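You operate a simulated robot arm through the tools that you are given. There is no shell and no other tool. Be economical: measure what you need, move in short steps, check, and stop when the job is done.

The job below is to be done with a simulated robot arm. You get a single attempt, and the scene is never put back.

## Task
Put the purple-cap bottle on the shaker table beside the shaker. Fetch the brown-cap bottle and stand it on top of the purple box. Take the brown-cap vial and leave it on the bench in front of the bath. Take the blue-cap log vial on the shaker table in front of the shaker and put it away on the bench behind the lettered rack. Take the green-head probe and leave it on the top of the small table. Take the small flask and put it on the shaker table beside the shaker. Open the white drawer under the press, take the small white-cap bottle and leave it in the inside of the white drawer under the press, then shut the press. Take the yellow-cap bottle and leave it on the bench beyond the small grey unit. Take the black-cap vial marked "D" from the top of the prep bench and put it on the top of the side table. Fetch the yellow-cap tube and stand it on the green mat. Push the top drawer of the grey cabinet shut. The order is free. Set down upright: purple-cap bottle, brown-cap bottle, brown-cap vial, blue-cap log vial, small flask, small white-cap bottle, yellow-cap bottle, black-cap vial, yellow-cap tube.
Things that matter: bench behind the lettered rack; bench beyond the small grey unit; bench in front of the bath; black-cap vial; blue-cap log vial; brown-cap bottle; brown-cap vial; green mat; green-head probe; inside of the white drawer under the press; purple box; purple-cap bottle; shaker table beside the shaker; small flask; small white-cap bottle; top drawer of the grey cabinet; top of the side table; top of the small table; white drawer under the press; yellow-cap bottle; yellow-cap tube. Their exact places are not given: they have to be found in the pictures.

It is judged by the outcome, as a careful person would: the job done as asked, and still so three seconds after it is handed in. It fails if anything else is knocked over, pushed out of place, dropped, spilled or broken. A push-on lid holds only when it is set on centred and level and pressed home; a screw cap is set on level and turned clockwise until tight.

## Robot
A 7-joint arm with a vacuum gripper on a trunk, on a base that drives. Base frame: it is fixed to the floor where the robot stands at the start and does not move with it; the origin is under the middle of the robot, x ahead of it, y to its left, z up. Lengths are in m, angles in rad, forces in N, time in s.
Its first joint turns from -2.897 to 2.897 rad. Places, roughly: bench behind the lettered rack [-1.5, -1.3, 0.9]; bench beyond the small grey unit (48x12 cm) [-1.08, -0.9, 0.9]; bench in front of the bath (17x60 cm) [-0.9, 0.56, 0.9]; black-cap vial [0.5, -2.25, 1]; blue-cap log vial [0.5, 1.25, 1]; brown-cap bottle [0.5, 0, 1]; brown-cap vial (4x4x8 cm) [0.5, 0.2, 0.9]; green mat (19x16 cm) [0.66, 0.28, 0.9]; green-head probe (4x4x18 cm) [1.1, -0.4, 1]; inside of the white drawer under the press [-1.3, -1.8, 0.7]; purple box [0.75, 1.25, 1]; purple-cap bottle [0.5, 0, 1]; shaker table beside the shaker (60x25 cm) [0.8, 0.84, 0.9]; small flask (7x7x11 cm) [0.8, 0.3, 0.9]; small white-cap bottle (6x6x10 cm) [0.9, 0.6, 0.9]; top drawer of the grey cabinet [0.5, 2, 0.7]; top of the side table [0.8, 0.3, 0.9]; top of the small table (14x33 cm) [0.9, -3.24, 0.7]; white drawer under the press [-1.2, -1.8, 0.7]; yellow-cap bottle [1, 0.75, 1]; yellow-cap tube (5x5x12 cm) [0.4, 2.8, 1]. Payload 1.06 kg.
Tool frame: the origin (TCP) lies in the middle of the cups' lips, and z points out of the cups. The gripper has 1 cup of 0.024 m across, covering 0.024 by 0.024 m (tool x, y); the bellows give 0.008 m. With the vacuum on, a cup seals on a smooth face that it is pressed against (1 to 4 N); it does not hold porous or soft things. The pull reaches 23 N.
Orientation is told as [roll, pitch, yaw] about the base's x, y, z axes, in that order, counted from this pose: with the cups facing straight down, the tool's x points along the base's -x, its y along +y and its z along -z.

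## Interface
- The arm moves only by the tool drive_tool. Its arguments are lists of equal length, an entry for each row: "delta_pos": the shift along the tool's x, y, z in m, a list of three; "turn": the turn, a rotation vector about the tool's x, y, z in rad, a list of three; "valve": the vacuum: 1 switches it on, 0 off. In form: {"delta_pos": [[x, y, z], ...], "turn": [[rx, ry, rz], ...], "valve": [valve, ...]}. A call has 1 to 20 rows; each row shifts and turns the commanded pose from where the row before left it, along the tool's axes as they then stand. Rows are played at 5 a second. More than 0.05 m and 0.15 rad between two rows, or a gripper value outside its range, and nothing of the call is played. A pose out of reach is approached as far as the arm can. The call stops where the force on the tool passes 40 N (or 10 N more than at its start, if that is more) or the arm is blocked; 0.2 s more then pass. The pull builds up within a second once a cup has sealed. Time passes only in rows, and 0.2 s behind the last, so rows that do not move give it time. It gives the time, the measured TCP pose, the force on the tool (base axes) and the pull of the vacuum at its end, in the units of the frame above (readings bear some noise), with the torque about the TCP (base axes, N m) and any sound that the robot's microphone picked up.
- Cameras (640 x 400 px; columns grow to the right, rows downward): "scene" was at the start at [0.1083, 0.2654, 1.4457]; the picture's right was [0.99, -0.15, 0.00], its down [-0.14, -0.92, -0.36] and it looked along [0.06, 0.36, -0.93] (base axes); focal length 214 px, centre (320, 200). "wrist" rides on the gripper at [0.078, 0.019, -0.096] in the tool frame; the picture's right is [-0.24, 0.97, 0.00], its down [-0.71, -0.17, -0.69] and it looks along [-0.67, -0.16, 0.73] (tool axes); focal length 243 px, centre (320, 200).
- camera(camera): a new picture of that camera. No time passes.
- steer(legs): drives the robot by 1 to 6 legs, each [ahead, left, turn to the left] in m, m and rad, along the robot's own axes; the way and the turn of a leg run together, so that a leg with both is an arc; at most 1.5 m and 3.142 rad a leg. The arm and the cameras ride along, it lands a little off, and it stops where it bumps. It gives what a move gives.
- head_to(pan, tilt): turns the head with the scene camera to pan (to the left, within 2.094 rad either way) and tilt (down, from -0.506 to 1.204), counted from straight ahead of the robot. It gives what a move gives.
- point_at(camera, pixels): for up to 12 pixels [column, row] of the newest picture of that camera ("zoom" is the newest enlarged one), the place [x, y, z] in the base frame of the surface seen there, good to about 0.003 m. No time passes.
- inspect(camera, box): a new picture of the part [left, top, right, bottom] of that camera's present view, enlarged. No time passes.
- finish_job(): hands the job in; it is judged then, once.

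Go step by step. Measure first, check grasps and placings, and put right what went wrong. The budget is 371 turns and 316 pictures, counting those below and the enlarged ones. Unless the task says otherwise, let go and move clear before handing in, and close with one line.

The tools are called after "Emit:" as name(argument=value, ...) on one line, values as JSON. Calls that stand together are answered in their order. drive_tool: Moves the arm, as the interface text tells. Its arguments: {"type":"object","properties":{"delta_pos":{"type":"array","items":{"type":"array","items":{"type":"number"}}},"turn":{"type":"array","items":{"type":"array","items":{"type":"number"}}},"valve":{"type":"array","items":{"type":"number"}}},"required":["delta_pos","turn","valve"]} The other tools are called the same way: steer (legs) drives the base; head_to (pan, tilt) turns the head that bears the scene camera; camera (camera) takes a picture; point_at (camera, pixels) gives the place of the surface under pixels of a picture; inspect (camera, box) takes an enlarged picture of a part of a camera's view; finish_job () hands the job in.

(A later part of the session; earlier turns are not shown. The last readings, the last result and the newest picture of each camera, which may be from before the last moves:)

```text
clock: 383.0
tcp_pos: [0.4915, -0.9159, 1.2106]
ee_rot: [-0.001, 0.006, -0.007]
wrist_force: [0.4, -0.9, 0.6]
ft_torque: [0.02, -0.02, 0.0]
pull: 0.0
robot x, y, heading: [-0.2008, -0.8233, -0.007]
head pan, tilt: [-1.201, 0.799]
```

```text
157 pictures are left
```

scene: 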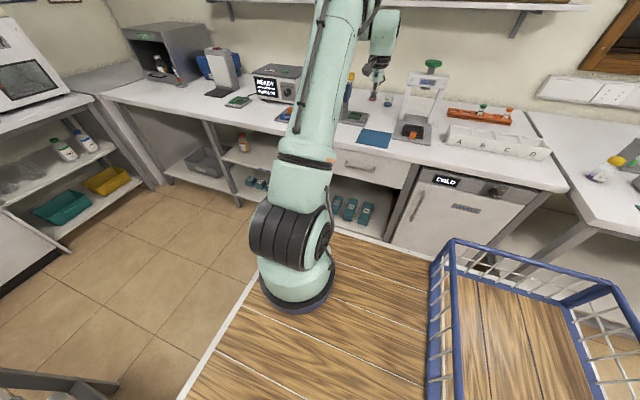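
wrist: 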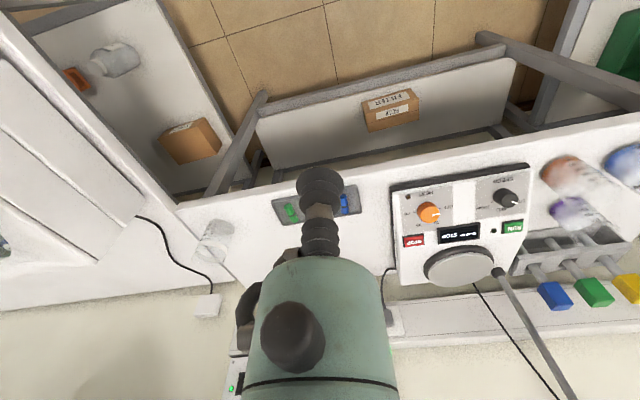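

I'm close to the probe rack (blue/green/yellow heads at (595,290)), so I do the probe now. I look with the scene camera.

Emit:
steer(legs=[[0, 0.3, 0.005]])

Emit:
head_to(pan=-0.5, tilt=0.6)

Emit:
camera(camera="scene")

Emit:
camera(camera="wrist")

```text
clock: 385.1
tcp_pos: [0.4927, -0.6115, 1.2104]
ee_rot: [-0.002, 0.006, -0.001]
wrist_force: [-0.4, 0.5, 0.8]
ft_torque: [0.03, -0.01, -0.02]
pull: 0.0
robot x, y, heading: [-0.2041, -0.521, 0.0]
head pan, tilt: [-1.201, 0.799]
```

```text
clock: 386.1
tcp_pos: [0.4936, -0.6115, 1.2109]
ee_rot: [-0.001, 0.006, -0.001]
wrist_force: [-0.6, 0.6, 0.6]
ft_torque: [0.0, -0.03, 0.04]
pull: 0.0
robot x, y, heading: [-0.2048, -0.524, -0.003]
head pan, tilt: [-0.499, 0.6]
```

```text
156 pictures are left
```

scene: 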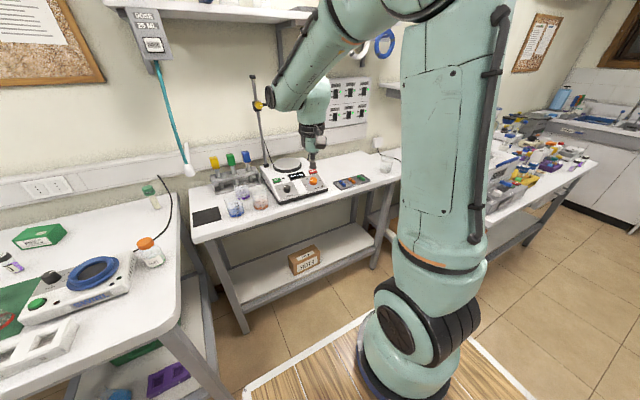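

```text
155 pictures are left
```

wrist: 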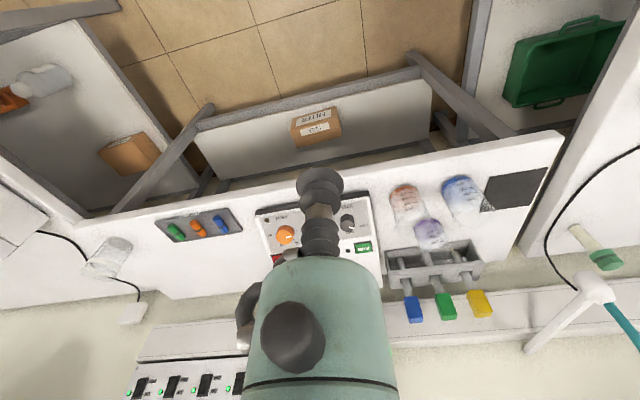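

Emit:
inspect(camera="wrist", box=[360, 160, 560, 330])

Emit:
inspect(camera="scene", box=[140, 60, 340, 230])

Emit:
point_at(camera="wrist", pixels=[[445, 306], [440, 297], [448, 318], [413, 308], [480, 304], [430, 260], [430, 280], [590, 285], [545, 330]])

Emit:
point_at(camera="scene", pixels=[[230, 160], [246, 157], [214, 161], [190, 168], [160, 75], [255, 105], [253, 75], [235, 190], [262, 195], [125, 10]])

```text
2.35 times, centred on (460, 245) of wrist
```

zoom: 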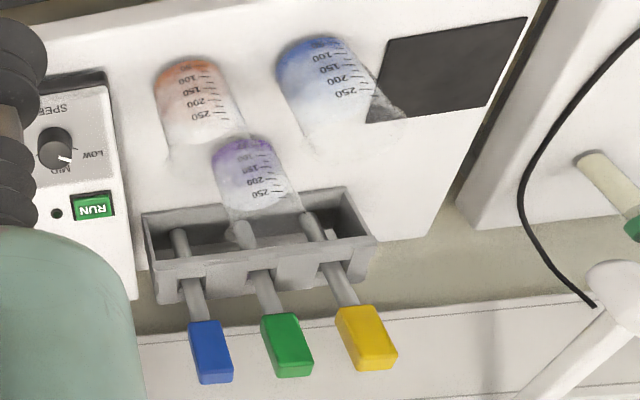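

```text
2.35 times, centred on (240, 145) of scene
```

zoom: 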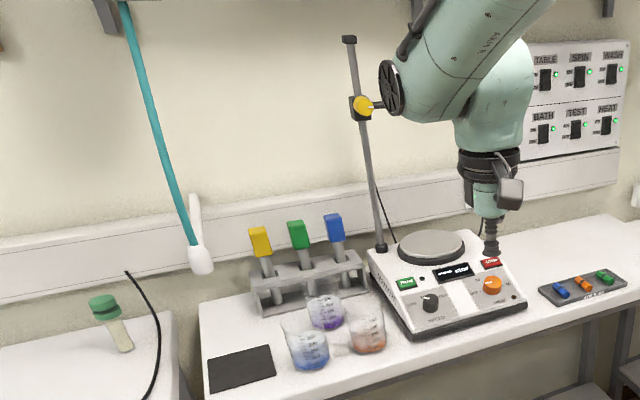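

```text
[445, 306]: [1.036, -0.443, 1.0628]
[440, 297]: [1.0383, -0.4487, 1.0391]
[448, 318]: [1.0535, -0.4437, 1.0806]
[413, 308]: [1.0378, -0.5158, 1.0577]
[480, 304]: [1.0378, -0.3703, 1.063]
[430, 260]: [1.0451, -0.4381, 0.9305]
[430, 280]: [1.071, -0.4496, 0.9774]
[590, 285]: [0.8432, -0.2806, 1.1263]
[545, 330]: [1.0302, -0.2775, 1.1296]
```

```text
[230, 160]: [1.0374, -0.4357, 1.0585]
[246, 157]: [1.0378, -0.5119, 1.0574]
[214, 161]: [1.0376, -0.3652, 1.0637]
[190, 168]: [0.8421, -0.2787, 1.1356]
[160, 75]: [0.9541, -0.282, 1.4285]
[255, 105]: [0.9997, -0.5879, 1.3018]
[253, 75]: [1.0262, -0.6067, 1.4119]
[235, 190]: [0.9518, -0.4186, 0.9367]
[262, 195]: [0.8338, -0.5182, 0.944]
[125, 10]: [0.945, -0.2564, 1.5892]
```

The green head is a block at (1.04–1.07,-0.443), top z≈1.08, between a rod (y -0.59) and an electrode arm (y -0.28). I check the table's front edge before driving nearer.

Emit:
point_at(camera="wrist", pixels=[[555, 135], [430, 160], [250, 200], [525, 240], [600, 170], [620, 130]])

Emit:
steer(legs=[[0.2, 0.075, 0]])

Emit:
camera(camera="wrist")

```text
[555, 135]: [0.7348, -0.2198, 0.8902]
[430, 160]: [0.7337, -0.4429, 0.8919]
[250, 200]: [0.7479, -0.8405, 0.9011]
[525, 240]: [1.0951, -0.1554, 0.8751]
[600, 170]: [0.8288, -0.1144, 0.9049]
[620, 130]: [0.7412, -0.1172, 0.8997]
```

```text
clock: 387.8
tcp_pos: [0.6929, -0.5389, 1.2108]
ee_rot: [-0.001, 0.007, -0.003]
wrist_force: [0.3, -0.3, 0.0]
ft_torque: [0.0, -0.01, -0.02]
pull: 0.1
robot x, y, heading: [-0.0045, -0.4504, -0.001]
head pan, tilt: [-0.499, 0.6]
```

```text
152 pictures are left
```

wrist: 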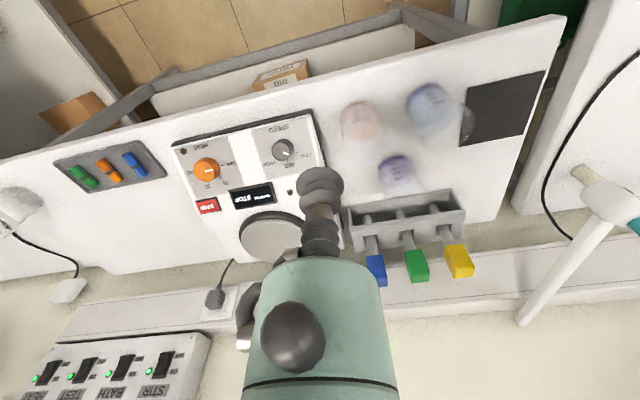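

I align y with the green head, then drive 0.1 m ahead.

Emit:
drive_tool(delta_pos=[[0, 0.048, 0], [0, 0.048, 0], [0, 0, 0]], turn=[[0, 0, 0], [0, 0, 0], [0, 0, 0]], valve=[0, 0, 0])

Emit:
steer(legs=[[0.1, 0, 0]])

Emit:
drive_tool(delta_pos=[[-0.04, 0, 0], [-0.04, 0, 0], [-0.04, 0, 0], [-0.04, 0, 0], [0, 0, 0]], turn=[[0, 0, 0], [0, 0, 0], [0, 0, 0], [0, 0, 0], [0, 0, 0]], valve=[0, 0, 0, 0, 0])

Emit:
camera(camera="wrist")

Emit:
camera(camera="scene")

```text
clock: 388.6
tcp_pos: [0.6939, -0.4436, 1.2104]
ee_rot: [-0.003, 0.006, -0.004]
wrist_force: [-0.1, 0.5, -0.1]
ft_torque: [-0.02, 0.0, 0.02]
pull: 0.1
robot x, y, heading: [0.0, -0.4485, -0.002]
head pan, tilt: [-0.499, 0.6]
```

```text
clock: 389.7
tcp_pos: [0.7947, -0.4416, 1.2107]
ee_rot: [-0.002, 0.006, -0.002]
wrist_force: [0.3, 0.3, 0.2]
ft_torque: [-0.03, 0.03, 0.0]
pull: 0.0
robot x, y, heading: [0.0978, -0.4472, 0.002]
head pan, tilt: [-0.499, 0.6]
```

```text
clock: 390.9
tcp_pos: [0.9547, -0.4425, 1.2112]
ee_rot: [-0.003, 0.005, -0.001]
wrist_force: [-0.6, 0.9, 0.2]
ft_torque: [0.02, 0.01, -0.02]
pull: 0.1
robot x, y, heading: [0.0959, -0.4507, 0.009]
head pan, tilt: [-0.499, 0.6]
```

```text
151 pictures are left
```

wrist: 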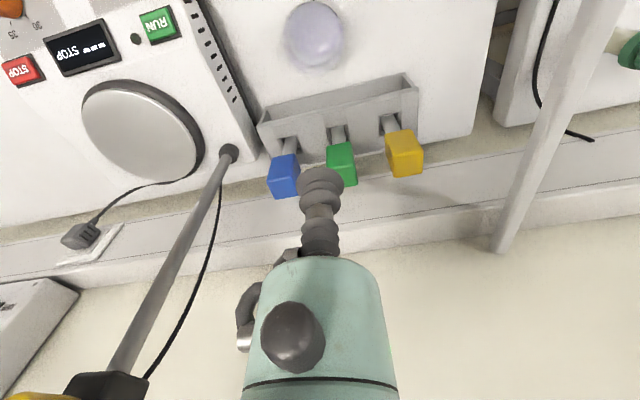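

```text
150 pictures are left
```

scene: 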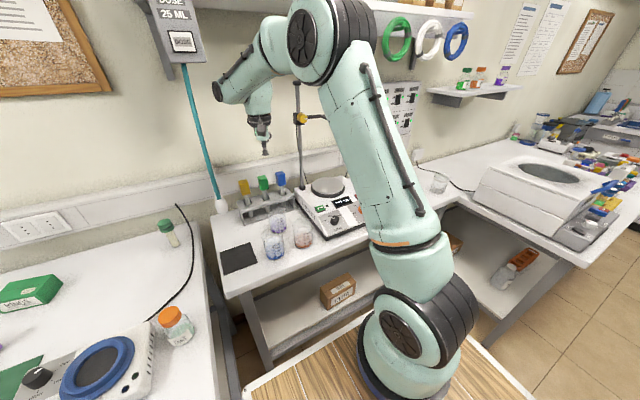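

Emit:
drive_tool(delta_pos=[[-0.04, 0, 0], [0, 0, 0]], turn=[[0, 0, 0], [0, 0, 0]], valve=[0, 0])

Emit:
camera(camera="wrist")

Emit:
inspect(camera="wrist", box=[240, 60, 440, 200])

Emit:
inspect(camera="scene", box=[200, 0, 360, 240])

```text
clock: 391.5
tcp_pos: [0.995, -0.4409, 1.2104]
ee_rot: [-0.003, 0.005, 0.0]
wrist_force: [-0.4, -0.6, -0.6]
ft_torque: [-0.01, 0.0, 0.01]
pull: 0.1
robot x, y, heading: [0.0985, -0.4459, 0.005]
head pan, tilt: [-0.499, 0.6]
```

```text
149 pictures are left
```

wrist: 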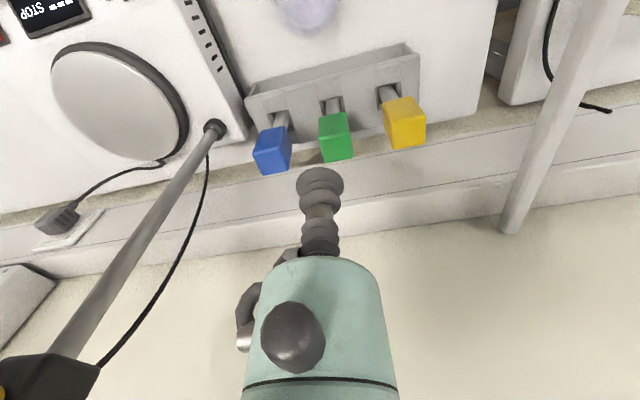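

```text
2.86 times, centred on (340, 130) of wrist
```

zoom: 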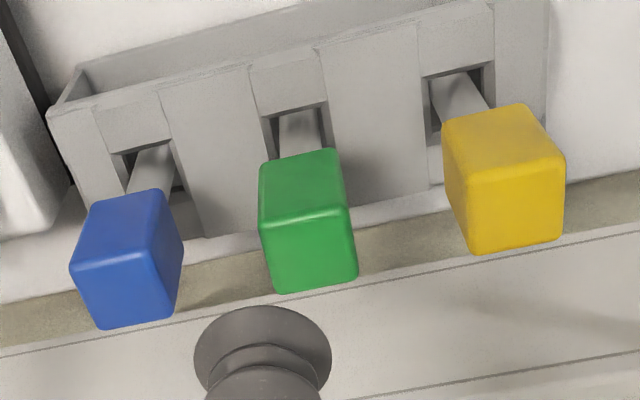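

```text
1.67 times, centred on (280, 120) of scene
```

zoom: 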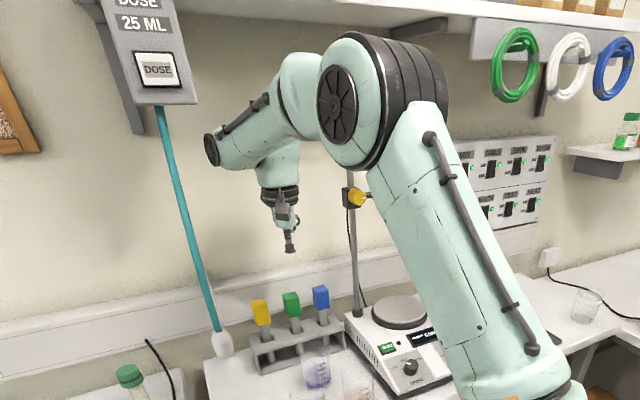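

Emit:
point_at(camera="wrist", pixels=[[336, 147], [336, 140], [337, 156], [323, 149], [350, 145], [334, 125]])

```text
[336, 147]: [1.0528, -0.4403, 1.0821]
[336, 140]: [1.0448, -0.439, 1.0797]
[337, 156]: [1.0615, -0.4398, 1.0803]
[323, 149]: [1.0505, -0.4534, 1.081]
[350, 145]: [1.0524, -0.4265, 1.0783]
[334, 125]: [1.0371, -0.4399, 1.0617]
```

Top face centre (1.0525,-0.440,1.081), about 3 cm square. I move over and descend with vacuum.

Emit:
drive_tool(delta_pos=[[-0.029, 0, 0], [-0.029, 0.001, 0], [0, 0, 0.05], [0, 0, 0.04], [0, 0, 0.025], [0, 0, 0]], turn=[[0, 0, 0], [0, 0, 0], [0, 0, 0], [0, 0, 0], [0, 0, 0], [0, 0, 0]], valve=[0, 0, 0, 0, 0, 0])

Emit:
inspect(camera="wrist", box=[240, 100, 400, 200])

```text
clock: 392.9
tcp_pos: [1.0514, -0.4408, 1.0921]
ee_rot: [-0.002, 0.005, -0.002]
wrist_force: [0.4, -0.1, 0.5]
ft_torque: [0.03, 0.01, -0.04]
pull: 0.0
robot x, y, heading: [0.0972, -0.446, 0.006]
head pan, tilt: [-0.499, 0.6]
```

```text
4.00 times, centred on (320, 150) of wrist
```

zoom: 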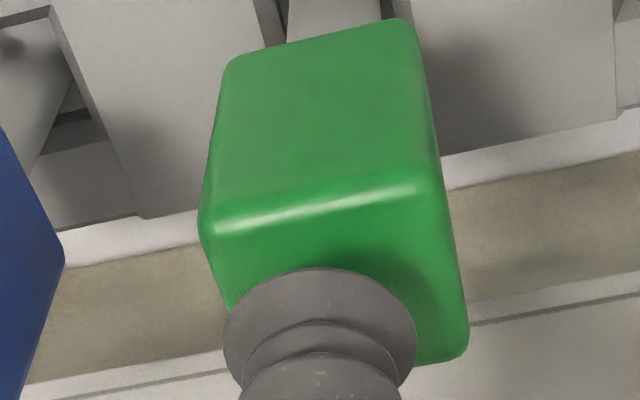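

Emit:
drive_tool(delta_pos=[[0, 0.0015, 0.006], [0, 0, 0.004], [0, 0, 0.003], [0, 0, 0.0015], [0, 0, 0], [0, 0, 0], [0, 0, 0]], turn=[[0, 0, 0], [0, 0, 0], [0, 0, 0], [0, 0, 0], [0, 0, 0], [0, 0, 0], [0, 0, 0]], valve=[1, 1, 1, 1, 1, 1, 1])

```text
clock: 394.5
tcp_pos: [1.0524, -0.4407, 1.0805]
ee_rot: [-0.002, 0.005, -0.001]
wrist_force: [-0.3, 0.1, 2.8]
ft_torque: [-0.03, 0.0, -0.01]
pull: 23.0
robot x, y, heading: [0.0997, -0.4441, 0.002]
head pan, tilt: [-0.499, 0.6]
```

Sealed. I lift straight up 0.15 m.

Emit:
drive_tool(delta_pos=[[0, 0, -0.01], [0, 0, -0.02], [0, 0, -0.03], [0, 0, -0.04], [0, 0, -0.05], [0, 0, 0]], turn=[[0, 0, 0], [0, 0, 0], [0, 0, 0], [0, 0, 0], [0, 0, 0], [0, 0, 0]], valve=[1, 1, 1, 1, 1, 1])

Emit:
camera(camera="wrist")

Emit:
inspect(camera="scene", box=[200, 80, 360, 260])

```text
clock: 395.9
tcp_pos: [1.0526, -0.4379, 1.2331]
ee_rot: [-0.002, 0.005, -0.002]
wrist_force: [-0.5, 0.0, -0.2]
ft_torque: [-0.01, -0.03, 0.02]
pull: 23.0
robot x, y, heading: [0.1003, -0.446, 0.0]
head pan, tilt: [-0.499, 0.6]
```

```text
145 pictures are left
```

wrist: 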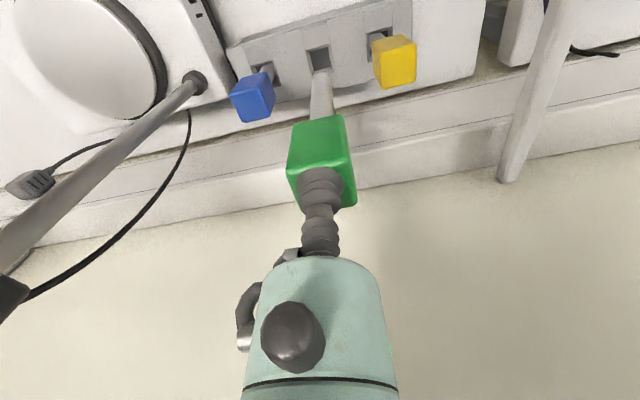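

```text
2.22 times, centred on (280, 170) of scene
```

zoom: 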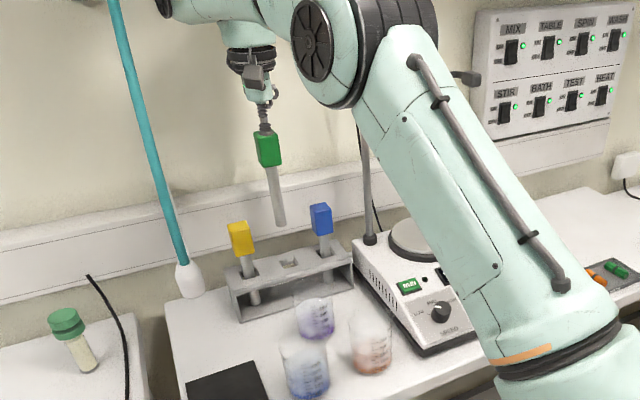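

The probe is clear. I back the robot straight out, retract the arm, then drive along to the small table.

Emit:
steer(legs=[[-0.3, 0, 0]])

Emit:
drive_tool(delta_pos=[[0.045, 0, -0.005], [0.045, 0, -0.005], [0.045, 0, -0.005], [0.045, 0, -0.005], [0.045, 0, -0.005], [0.045, 0, -0.005], [0.045, 0, -0.005], [0.045, 0, -0.005], [0.045, 0, -0.005], [0, 0, 0]], turn=[[0, 0, 0], [0, 0, 0], [0, 0, 0], [0, 0, 0], [0, 0, 0], [0, 0, 0], [0, 0, 0], [0, 0, 0], [0, 0, 0], [0, 0, 0]], valve=[1, 1, 1, 1, 1, 1, 1, 1, 1, 1])

Emit:
steer(legs=[[0, -1.3, 0], [0, -1.3, 0]])

Emit:
head_to(pan=-0.5, tilt=0.7)

Emit:
camera(camera="scene")

Emit:
camera(camera="wrist")

```text
clock: 398.0
tcp_pos: [0.7531, -0.4387, 1.2319]
ee_rot: [-0.001, 0.005, -0.003]
wrist_force: [-0.1, 0.4, -0.8]
ft_torque: [0.0, 0.0, -0.02]
pull: 22.9
robot x, y, heading: [-0.2021, -0.452, -0.0]
head pan, tilt: [-0.499, 0.6]
```

```text
clock: 400.2
tcp_pos: [0.3469, -0.4373, 1.2788]
ee_rot: [-0.001, 0.006, -0.002]
wrist_force: [-0.3, 0.5, -1.6]
ft_torque: [-0.03, 0.04, 0.03]
pull: 22.8
robot x, y, heading: [-0.2018, -0.4489, 0.005]
head pan, tilt: [-0.499, 0.6]
```

```text
clock: 412.8
tcp_pos: [0.3609, -3.0273, 1.2785]
ee_rot: [-0.002, 0.004, 0.007]
wrist_force: [-0.3, 0.0, -1.1]
ft_torque: [-0.02, 0.01, 0.04]
pull: 22.9
robot x, y, heading: [-0.1889, -3.0367, 0.013]
head pan, tilt: [-0.499, 0.6]
```

```text
clock: 413.5
tcp_pos: [0.3596, -3.0269, 1.2789]
ee_rot: [-0.002, 0.005, 0.009]
wrist_force: [0.2, 0.7, -1.0]
ft_torque: [-0.02, -0.03, 0.01]
pull: 22.7
robot x, y, heading: [-0.1876, -3.0385, 0.008]
head pan, tilt: [-0.499, 0.7]
```

```text
143 pictures are left
```

scene: 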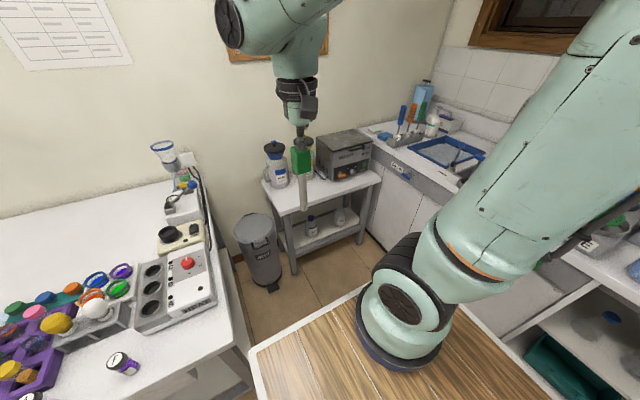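

```text
142 pictures are left
```

wrist: 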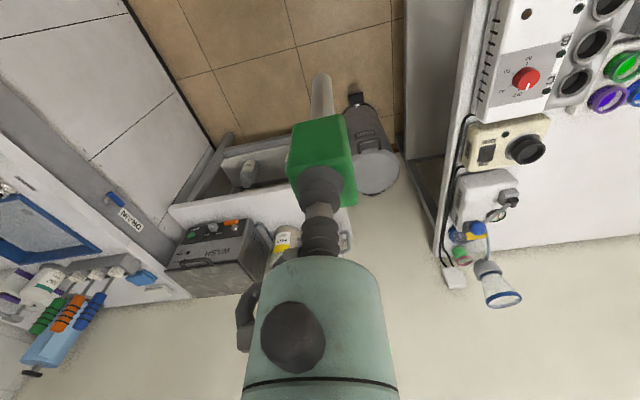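

The small table shows jars, a WASH unit and a free front strip. I measure.

Emit:
inspect(camera="scene", box=[220, 110, 420, 280])

Emit:
point_at(camera="scene", pixels=[[265, 180], [275, 210], [320, 200], [370, 183], [330, 188], [380, 178], [285, 200], [345, 185], [260, 215], [300, 200], [277, 180], [335, 178]])

Emit:
point_at(camera="wrist", pixels=[[175, 212], [240, 210], [230, 190], [290, 200], [345, 220], [200, 205], [165, 265], [250, 225], [375, 165]])

```text
2.35 times, centred on (320, 195) of scene
```

zoom: 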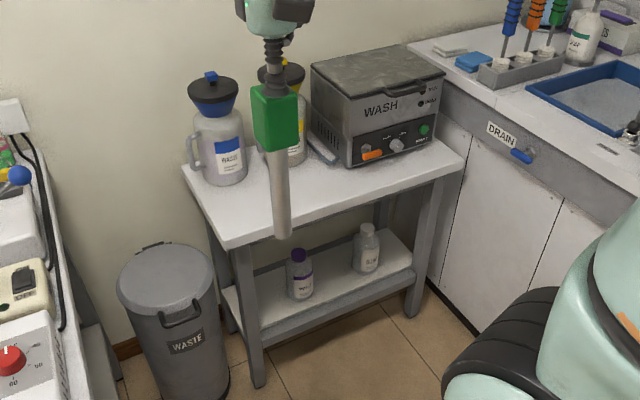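

```text
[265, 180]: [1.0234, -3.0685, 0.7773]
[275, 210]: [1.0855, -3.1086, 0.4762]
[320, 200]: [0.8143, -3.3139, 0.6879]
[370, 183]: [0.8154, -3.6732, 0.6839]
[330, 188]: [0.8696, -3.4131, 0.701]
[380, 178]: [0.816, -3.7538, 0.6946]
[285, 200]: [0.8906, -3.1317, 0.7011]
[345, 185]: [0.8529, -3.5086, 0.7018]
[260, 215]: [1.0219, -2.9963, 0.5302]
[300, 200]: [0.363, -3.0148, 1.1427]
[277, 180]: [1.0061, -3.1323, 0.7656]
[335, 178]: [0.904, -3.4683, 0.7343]
```

```text
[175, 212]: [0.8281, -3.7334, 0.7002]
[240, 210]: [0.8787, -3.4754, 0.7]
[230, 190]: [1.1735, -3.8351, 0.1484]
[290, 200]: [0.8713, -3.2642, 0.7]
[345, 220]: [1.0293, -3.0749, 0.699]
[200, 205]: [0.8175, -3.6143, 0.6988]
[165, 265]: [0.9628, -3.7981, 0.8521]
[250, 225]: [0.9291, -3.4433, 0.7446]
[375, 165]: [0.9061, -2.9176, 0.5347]
```

The free strip is x 0.82–0.95, y -3.06…-3.42, z 0.70. I want to lay the probe along y, so I tilt the tool sideways (tool x axis) up high and see whether the arm can do it.

Emit:
drive_tool(delta_pos=[[0, 0, 0], [0, 0, 0], [0, 0, 0], [0, 0, 0], [0, 0, 0], [0, 0, 0], [0, 0, 0], [0, 0, 0], [0, 0, 0], [0, 0, 0], [0, 0, 0]], turn=[[0.1, 0, 0], [0.1, 0, 0], [0.1, 0, 0], [0.1, 0, 0], [0.1, 0, 0], [0.1, 0, 0], [0.1, 0, 0], [0.1, 0, 0], [0.1, 0, 0], [0.1, 0, 0], [0, 0, 0]], valve=[1, 1, 1, 1, 1, 1, 1, 1, 1, 1, 1])

Emit:
camera(camera="wrist")

Emit:
camera(camera="scene")

```text
clock: 415.9
tcp_pos: [0.3595, -3.0262, 1.279]
ee_rot: [-1.006, 0.004, 0.007]
wrist_force: [-0.2, 0.5, -0.9]
ft_torque: [0.02, -0.01, -0.03]
pull: 22.7
robot x, y, heading: [-0.1902, -3.0394, 0.008]
head pan, tilt: [-0.499, 0.7]
```

```text
140 pictures are left
```

wrist: 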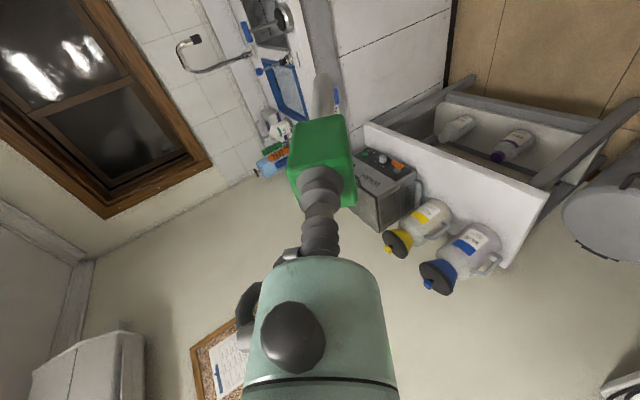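

```text
139 pictures are left
```

scene: 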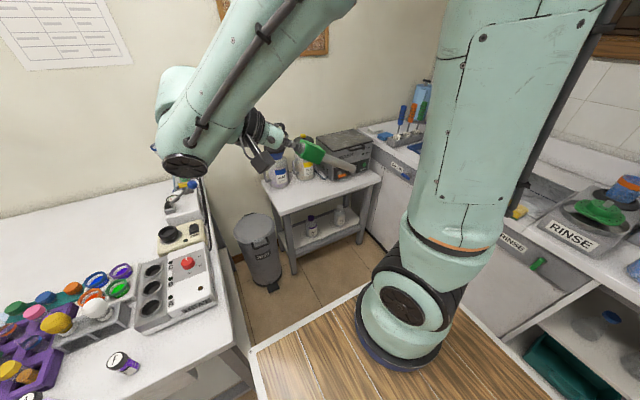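

Works at 1.0 rad. I drive nearer (ahead 0.25, right 0.14) and add 0.3 rad of tilt.

Emit:
steer(legs=[[0, -0.14, -0.008], [0.25, 0, 0]])

Emit:
drive_tool(delta_pos=[[-0.045, 0, 0], [-0.045, 0, 0], [-0.045, 0, 0], [-0.045, 0, 0], [-0.045, 0, 0], [-0.045, 0, 0], [0, 0, 0], [0, 0, 0], [0, 0, 0], [0, 0, 0]], turn=[[0, 0, 0], [0, 0, 0], [0, 0, 0], [0, 0, 0], [0, 0, 0], [0, 0, 0], [0.1, 0, 0], [0.1, 0, 0], [0.1, 0, 0], [0, 0, 0]], valve=[1, 1, 1, 1, 1, 1, 1, 1, 1, 1])

Emit:
camera(camera="scene")

Emit:
camera(camera="wrist")

```text
clock: 418.6
tcp_pos: [0.6122, -3.1668, 1.2791]
ee_rot: [-1.002, 0.004, 0.001]
wrist_force: [-0.7, 0.0, -0.2]
ft_torque: [0.07, 0.0, -0.01]
pull: 22.2
robot x, y, heading: [0.0642, -3.1769, 0.009]
head pan, tilt: [-0.499, 0.7]
```

```text
clock: 420.8
tcp_pos: [0.8826, -3.169, 1.2782]
ee_rot: [-1.303, 0.006, 0.001]
wrist_force: [0.0, 0.6, -1.1]
ft_torque: [0.05, 0.01, 0.04]
pull: 22.8
robot x, y, heading: [0.0659, -3.1802, 0.005]
head pan, tilt: [-0.499, 0.7]
```

```text
138 pictures are left
```

scene: 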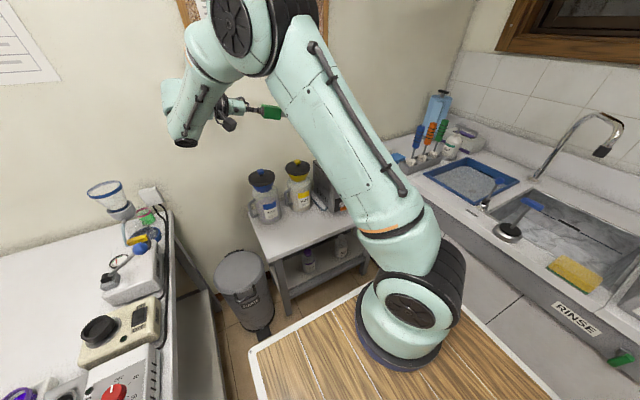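

```text
137 pictures are left
```

wrist: 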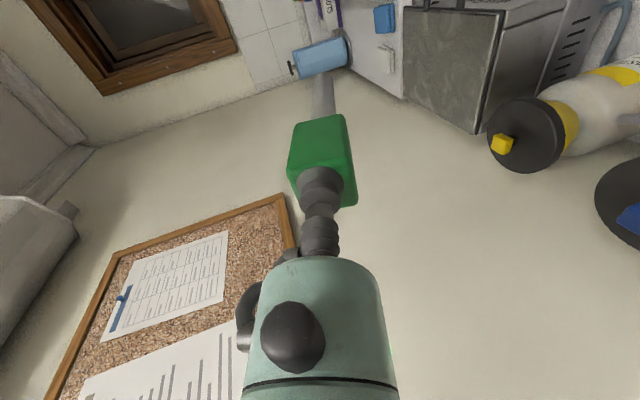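

Now I check where the wrist link's low end is, since it will hang near the prep bench end and the bin.

Emit:
point_at(camera="scene", pixels=[[185, 142], [172, 138], [200, 130], [166, 100], [230, 120], [270, 112], [237, 100], [240, 260], [215, 265], [262, 180], [297, 170], [170, 330]])

Emit:
inspect(camera="scene", box=[100, 60, 340, 300])

```text
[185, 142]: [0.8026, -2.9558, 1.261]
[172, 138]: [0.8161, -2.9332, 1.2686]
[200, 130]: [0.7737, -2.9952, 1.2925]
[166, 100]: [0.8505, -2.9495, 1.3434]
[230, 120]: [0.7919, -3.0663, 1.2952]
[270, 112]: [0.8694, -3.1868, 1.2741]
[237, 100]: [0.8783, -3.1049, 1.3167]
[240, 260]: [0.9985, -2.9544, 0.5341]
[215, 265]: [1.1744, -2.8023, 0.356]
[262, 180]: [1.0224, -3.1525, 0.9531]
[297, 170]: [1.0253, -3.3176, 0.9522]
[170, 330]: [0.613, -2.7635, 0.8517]
```

```text
1.67 times, centred on (220, 180) of scene
```

zoom: 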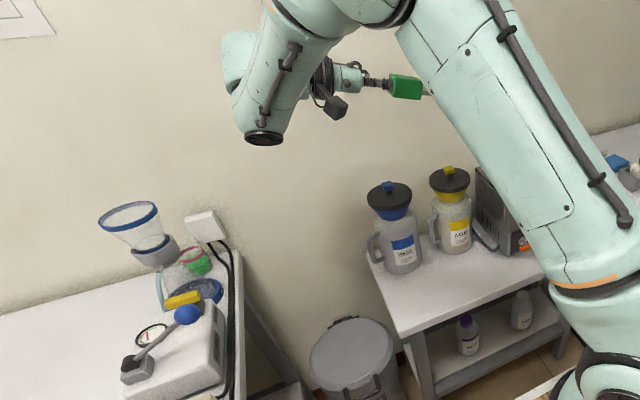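

The link's low end is level with the tip, so it stays clear of bin (z 0.53), bench end and jars (lids at x≥0.97). I lower 0.43 m.

Emit:
drive_tool(delta_pos=[[0.013, 0, 0], [0, 0.0482, 0.0133], [0, 0.0482, 0.0133], [0, 0.0482, 0.0133], [0, 0.0482, 0.0133], [0, 0.0482, 0.0133], [0, 0.0482, 0.0133], [0, 0.0482, 0.0133], [0, 0.0482, 0.0133], [0, 0.029, 0.008], [0, 0, 0]], turn=[[0, 0, 0], [0, 0, 0], [0, 0, 0], [0, 0, 0], [0, 0, 0], [0, 0, 0], [0, 0, 0], [0, 0, 0], [0, 0, 0], [0, 0, 0], [0, 0, 0]], valve=[1, 1, 1, 1, 1, 1, 1, 1, 1, 1, 1])

Emit:
camera(camera="scene")

Emit:
inspect(camera="scene", box=[180, 140, 400, 310])

Emit:
camera(camera="wrist")

```text
clock: 423.2
tcp_pos: [0.867, -3.1678, 0.8471]
ee_rot: [-1.303, 0.004, 0.0]
wrist_force: [0.5, -0.5, -0.2]
ft_torque: [0.03, 0.01, -0.01]
pull: 23.0
robot x, y, heading: [0.0667, -3.1778, 0.003]
head pan, tilt: [-0.499, 0.7]
```

```text
135 pictures are left
```

scene: 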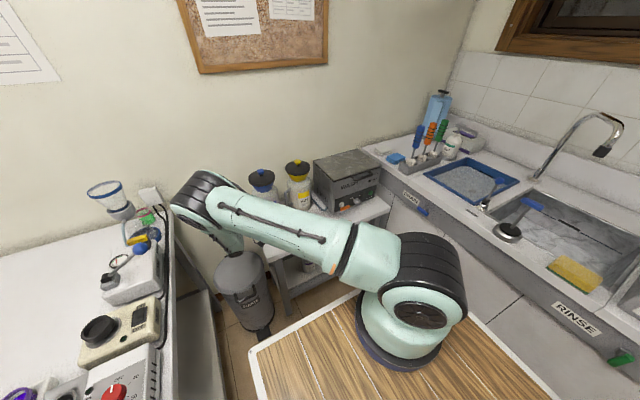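

```text
2.35 times, centred on (290, 225) of scene
```

zoom: 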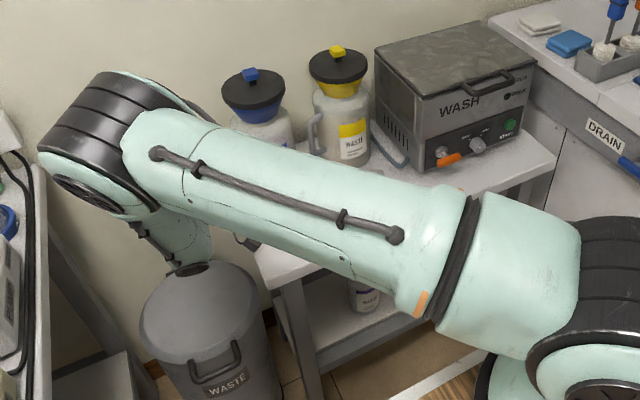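

```text
133 pictures are left
```

wrist: 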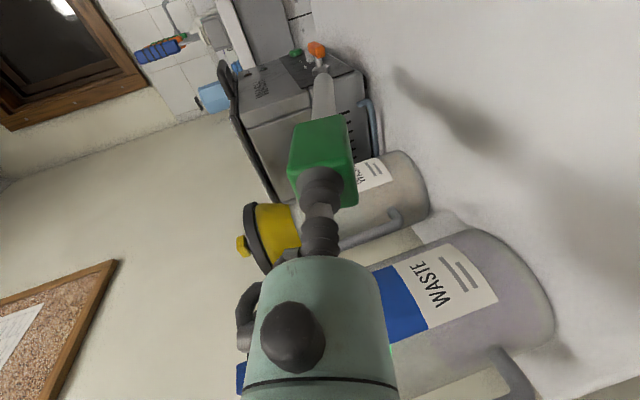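

The elbow has come low beside the prep bench. I measure its nearest points before the final 8 cm.

Emit:
point_at(camera="scene", pixels=[[175, 205], [195, 222], [200, 178], [215, 240], [240, 235], [270, 255], [160, 215], [185, 190], [345, 200], [250, 215]])

Emit:
point_at(camera="wrist", pixels=[[322, 80], [325, 100], [370, 130], [400, 190], [460, 290], [450, 120], [330, 50]])

```text
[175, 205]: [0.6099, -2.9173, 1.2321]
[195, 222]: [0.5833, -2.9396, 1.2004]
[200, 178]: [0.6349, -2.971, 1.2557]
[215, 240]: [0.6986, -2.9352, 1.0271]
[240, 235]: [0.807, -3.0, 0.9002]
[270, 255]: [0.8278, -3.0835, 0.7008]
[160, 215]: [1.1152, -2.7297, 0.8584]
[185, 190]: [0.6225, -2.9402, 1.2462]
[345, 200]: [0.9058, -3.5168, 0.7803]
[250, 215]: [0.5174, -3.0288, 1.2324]
```

```text
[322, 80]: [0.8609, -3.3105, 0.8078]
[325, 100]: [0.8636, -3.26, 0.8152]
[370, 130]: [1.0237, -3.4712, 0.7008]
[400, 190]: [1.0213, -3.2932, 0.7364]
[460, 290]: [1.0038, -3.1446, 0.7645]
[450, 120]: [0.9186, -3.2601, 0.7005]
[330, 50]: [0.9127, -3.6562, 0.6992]
```

Elbow is high (z 1.2) and everything is clear. I lower 7 cm, then in small steps until the tip touches.

Emit:
drive_tool(delta_pos=[[0, 0.029, 0.008], [0, 0.029, 0.008], [0, 0.0096, 0.0027], [0, 0, 0]], turn=[[0, 0, 0], [0, 0, 0], [0, 0, 0], [0, 0, 0]], valve=[1, 1, 1, 1])

Emit:
camera(camera="wrist")

```text
clock: 424.2
tcp_pos: [0.8684, -3.1684, 0.7769]
ee_rot: [-1.301, 0.005, -0.001]
wrist_force: [0.3, 0.3, -0.7]
ft_torque: [0.03, -0.03, 0.02]
pull: 22.9
robot x, y, heading: [0.0645, -3.1774, 0.009]
head pan, tilt: [-0.499, 0.7]
```

```text
132 pictures are left
```

wrist: 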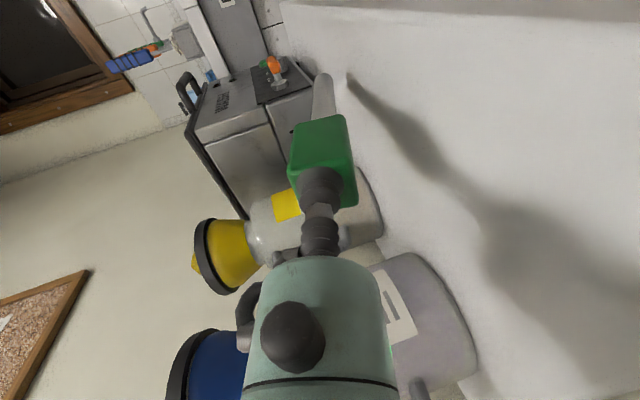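

Emit:
drive_tool(delta_pos=[[0, 0.0077, 0.0021], [0, 0.0077, 0.0021], [0, 0.0029, 0.0008], [0, 0, 0]], turn=[[0, 0, 0], [0, 0, 0], [0, 0, 0], [0, 0, 0]], valve=[1, 1, 1, 1])

Emit:
inspect(camera="wrist", box=[260, 40, 420, 220])

```text
clock: 425.2
tcp_pos: [0.8681, -3.1691, 0.758]
ee_rot: [-1.303, 0.004, 0.0]
wrist_force: [0.2, 0.4, 0.2]
ft_torque: [0.03, 0.03, -0.03]
pull: 22.8
robot x, y, heading: [0.065, -3.1801, 0.006]
head pan, tilt: [-0.499, 0.7]
```

```text
2.22 times, centred on (340, 130) of wrist
```

zoom: 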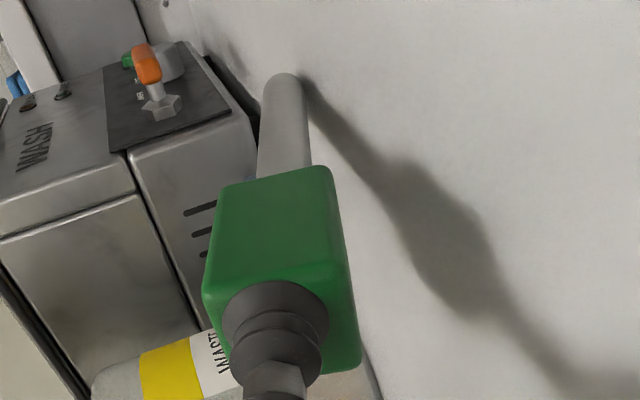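

The tip is almost touching. I shift 5 cm toward +y so the hand overhangs the table edge, then rotate the probe down to nearly flat.

Emit:
drive_tool(delta_pos=[[0, 0.0067, -0.0241], [0, 0.0067, -0.0241], [0, 0.009, 0.002], [0, 0.009, 0.0018], [0, 0.0091, 0.0014], [0, 0, 0]], turn=[[0, 0, 0], [0, 0, 0], [0.05, 0, 0], [0.05, 0, 0], [0.05, 0, 0], [0, 0, 0]], valve=[1, 1, 1, 1, 1, 1])

Emit:
inspect(camera="wrist", box=[260, 40, 420, 220])

Emit:
camera(camera="scene")

```text
clock: 426.6
tcp_pos: [0.8681, -3.1182, 0.7295]
ee_rot: [-1.451, 0.006, -0.001]
wrist_force: [0.5, 0.0, 0.0]
ft_torque: [-0.05, 0.02, 0.0]
pull: 22.8
robot x, y, heading: [0.0606, -3.1755, 0.008]
head pan, tilt: [-0.499, 0.7]
```

```text
2.22 times, centred on (340, 130) of wrist
```

zoom: 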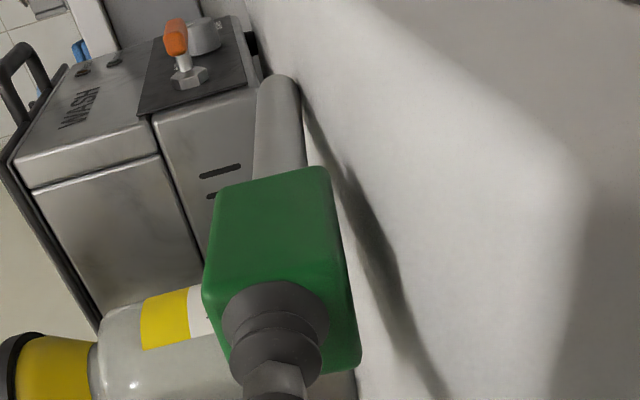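

```text
129 pictures are left
```

scene: 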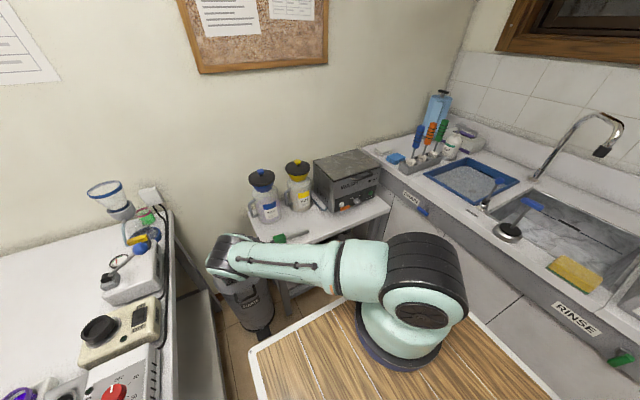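

The probe is nearly flat just above the table. I lower in small steps until contact.

Emit:
drive_tool(delta_pos=[[0, 0.004, 0.0005], [0, 0.003, 0.0003], [0, 0.002, 0.0002], [0, 0, 0]], turn=[[0, 0, 0], [0, 0, 0], [0, 0, 0], [0, 0, 0]], valve=[1, 1, 1, 1])

Emit:
inspect(camera="wrist", box=[260, 40, 420, 220])

Emit:
inspect(camera="scene", box=[190, 150, 390, 320])

```text
clock: 427.6
tcp_pos: [0.8666, -3.1175, 0.7213]
ee_rot: [-1.452, 0.006, 0.0]
wrist_force: [-0.4, -0.9, 1.9]
ft_torque: [-0.13, 0.0, 0.01]
pull: 23.2
robot x, y, heading: [0.0614, -3.1798, 0.007]
head pan, tilt: [-0.499, 0.7]
```

```text
2.22 times, centred on (340, 130) of wrist
```

zoom: 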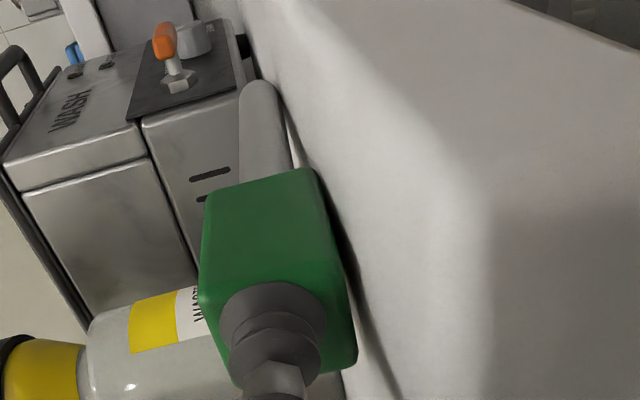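

```text
2.35 times, centred on (290, 235) of scene
```

zoom: 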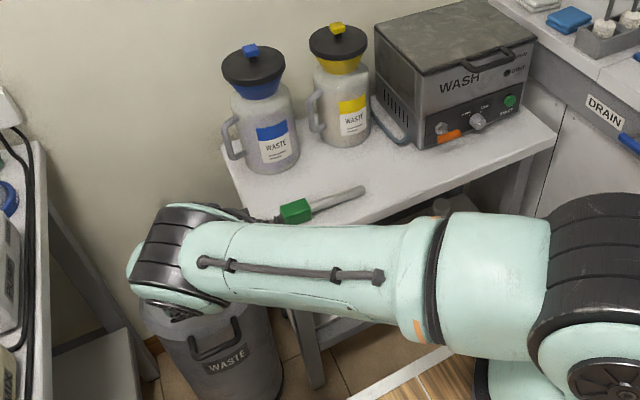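

The probe's tip rests on the table and the head is within ~5 mm. I release, back off along +y, and rise.

Emit:
drive_tool(delta_pos=[[0, 0.001, 0], [0, 0, 0], [0, 0, 0], [0, 0, 0], [0, 0, 0], [0, 0, -0.01], [0, 0, -0.02], [0, 0, -0.02], [0, -0.05, 0], [0, -0.05, 0], [0, -0.05, 0], [0, -0.05, 0], [0, -0.05, 0], [0, -0.05, 0], [0, -0.05, 0], [0, -0.05, 0], [0, -0.05, 0], [0, 0, 0]], turn=[[0, 0, 0], [0, 0, 0], [0, 0, 0], [0, 0, 0], [0, 0, 0], [0, 0, 0], [0, 0, 0], [0, 0, 0], [0, 0, 0], [0, 0, 0], [0, 0, 0], [0, 0, 0], [0, 0, 0], [0, 0, 0], [0, 0, 0], [0, 0, 0], [0, 0, 0], [0, 0, 0]], valve=[1, 0, 0, 0, 0, 0, 0, 0, 0, 0, 0, 0, 0, 0, 0, 0, 0, 0])

Emit:
camera(camera="scene")

Emit:
inspect(camera="scene", box=[220, 150, 400, 280])

```text
clock: 431.4
tcp_pos: [0.8691, -3.1216, 1.1737]
ee_rot: [-1.451, 0.005, -0.001]
wrist_force: [0.1, -0.3, 0.2]
ft_torque: [0.04, 0.01, 0.04]
pull: 0.1
robot x, y, heading: [0.0662, -3.1795, 0.0]
head pan, tilt: [-0.499, 0.7]
```

```text
126 pictures are left
```

scene: 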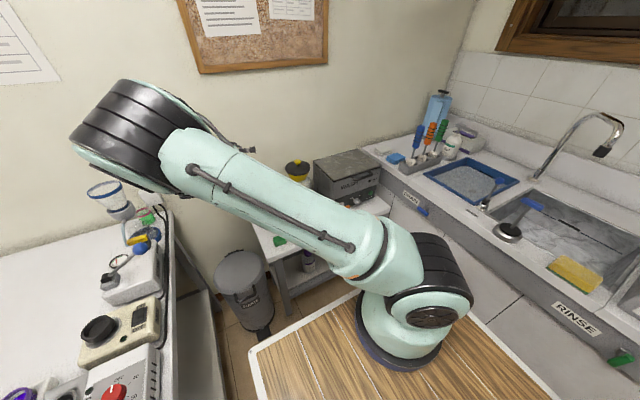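

```text
3.08 times, centred on (310, 215) of scene
```

zoom: 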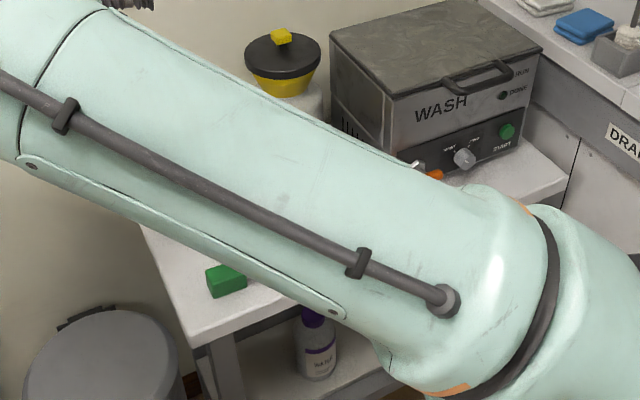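

I raise further and level the tool again, watching the elbow.

Emit:
drive_tool(delta_pos=[[0, -0.05, 0], [0, -0.05, 0], [0, 0, 0], [0, 0, 0], [0, 0, 0], [0, 0, 0], [0, 0, 0], [0, 0, 0], [0, 0, 0], [0, 0, 0], [0, 0, 0], [0, 0, 0], [0, 0, 0], [0, 0, 0], [0, 0, 0], [0, 0, 0], [0, 0, 0], [0, 0, 0]], turn=[[0, 0, 0], [0, 0, 0], [-0.1, 0, 0], [-0.1, 0, 0], [-0.1, 0, 0], [-0.1, 0, 0], [-0.1, 0, 0], [-0.1, 0, 0], [-0.1, 0, 0], [-0.1, 0, 0], [-0.1, 0, 0], [-0.1, 0, 0], [-0.1, 0, 0], [-0.1, 0, 0], [-0.1, 0, 0], [-0.1, 0, 0], [-0.05, 0, 0], [0, 0, 0]], valve=[0, 0, 0, 0, 0, 0, 0, 0, 0, 0, 0, 0, 0, 0, 0, 0, 0, 0])

Emit:
camera(camera="scene")

Emit:
camera(camera="wrist")

```text
clock: 435.2
tcp_pos: [0.8691, -3.1324, 1.2737]
ee_rot: [-0.002, 0.004, 0.0]
wrist_force: [0.4, -0.5, -0.1]
ft_torque: [0.0, 0.03, 0.02]
pull: 0.1
robot x, y, heading: [0.0608, -3.1823, 0.005]
head pan, tilt: [-0.499, 0.7]
```

```text
124 pictures are left
```

scene: 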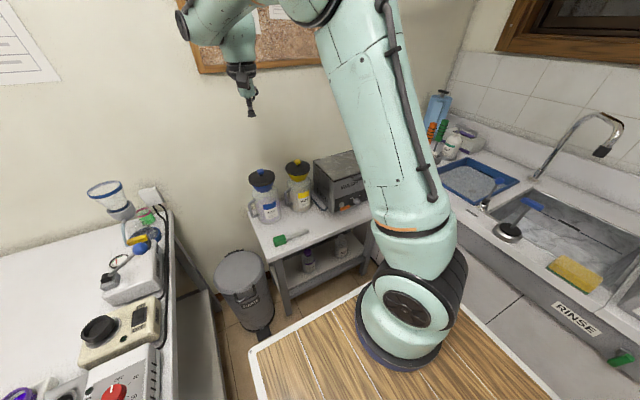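

```text
123 pictures are left
```

wrist: 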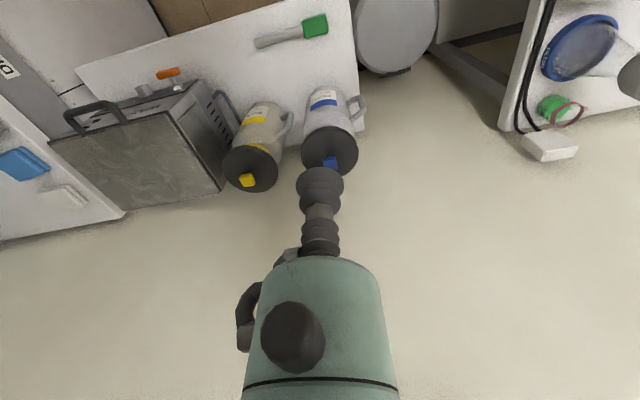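

The probe lies on the small table. I verify where it is.

Emit:
point_at(camera="wrist", pixels=[[315, 26], [326, 20], [258, 42], [345, 20], [330, 60], [290, 20]])

Emit:
inspect(camera="scene", box=[230, 150, 400, 280])

```text
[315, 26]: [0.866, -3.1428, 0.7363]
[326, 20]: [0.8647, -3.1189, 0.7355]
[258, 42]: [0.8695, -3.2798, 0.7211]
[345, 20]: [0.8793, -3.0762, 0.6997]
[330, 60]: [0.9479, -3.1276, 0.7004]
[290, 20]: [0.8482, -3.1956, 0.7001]
```

```text
3.08 times, centred on (315, 215) of scene
```

zoom: 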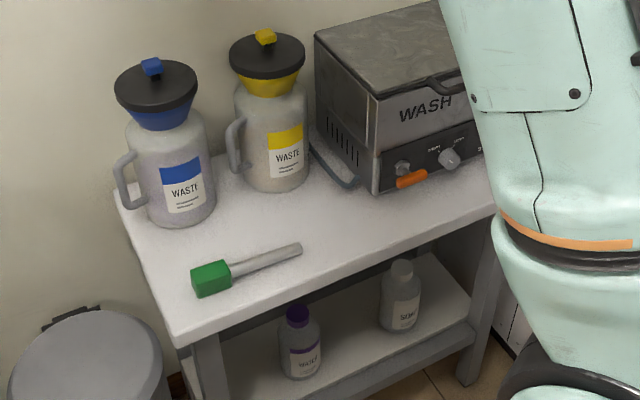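

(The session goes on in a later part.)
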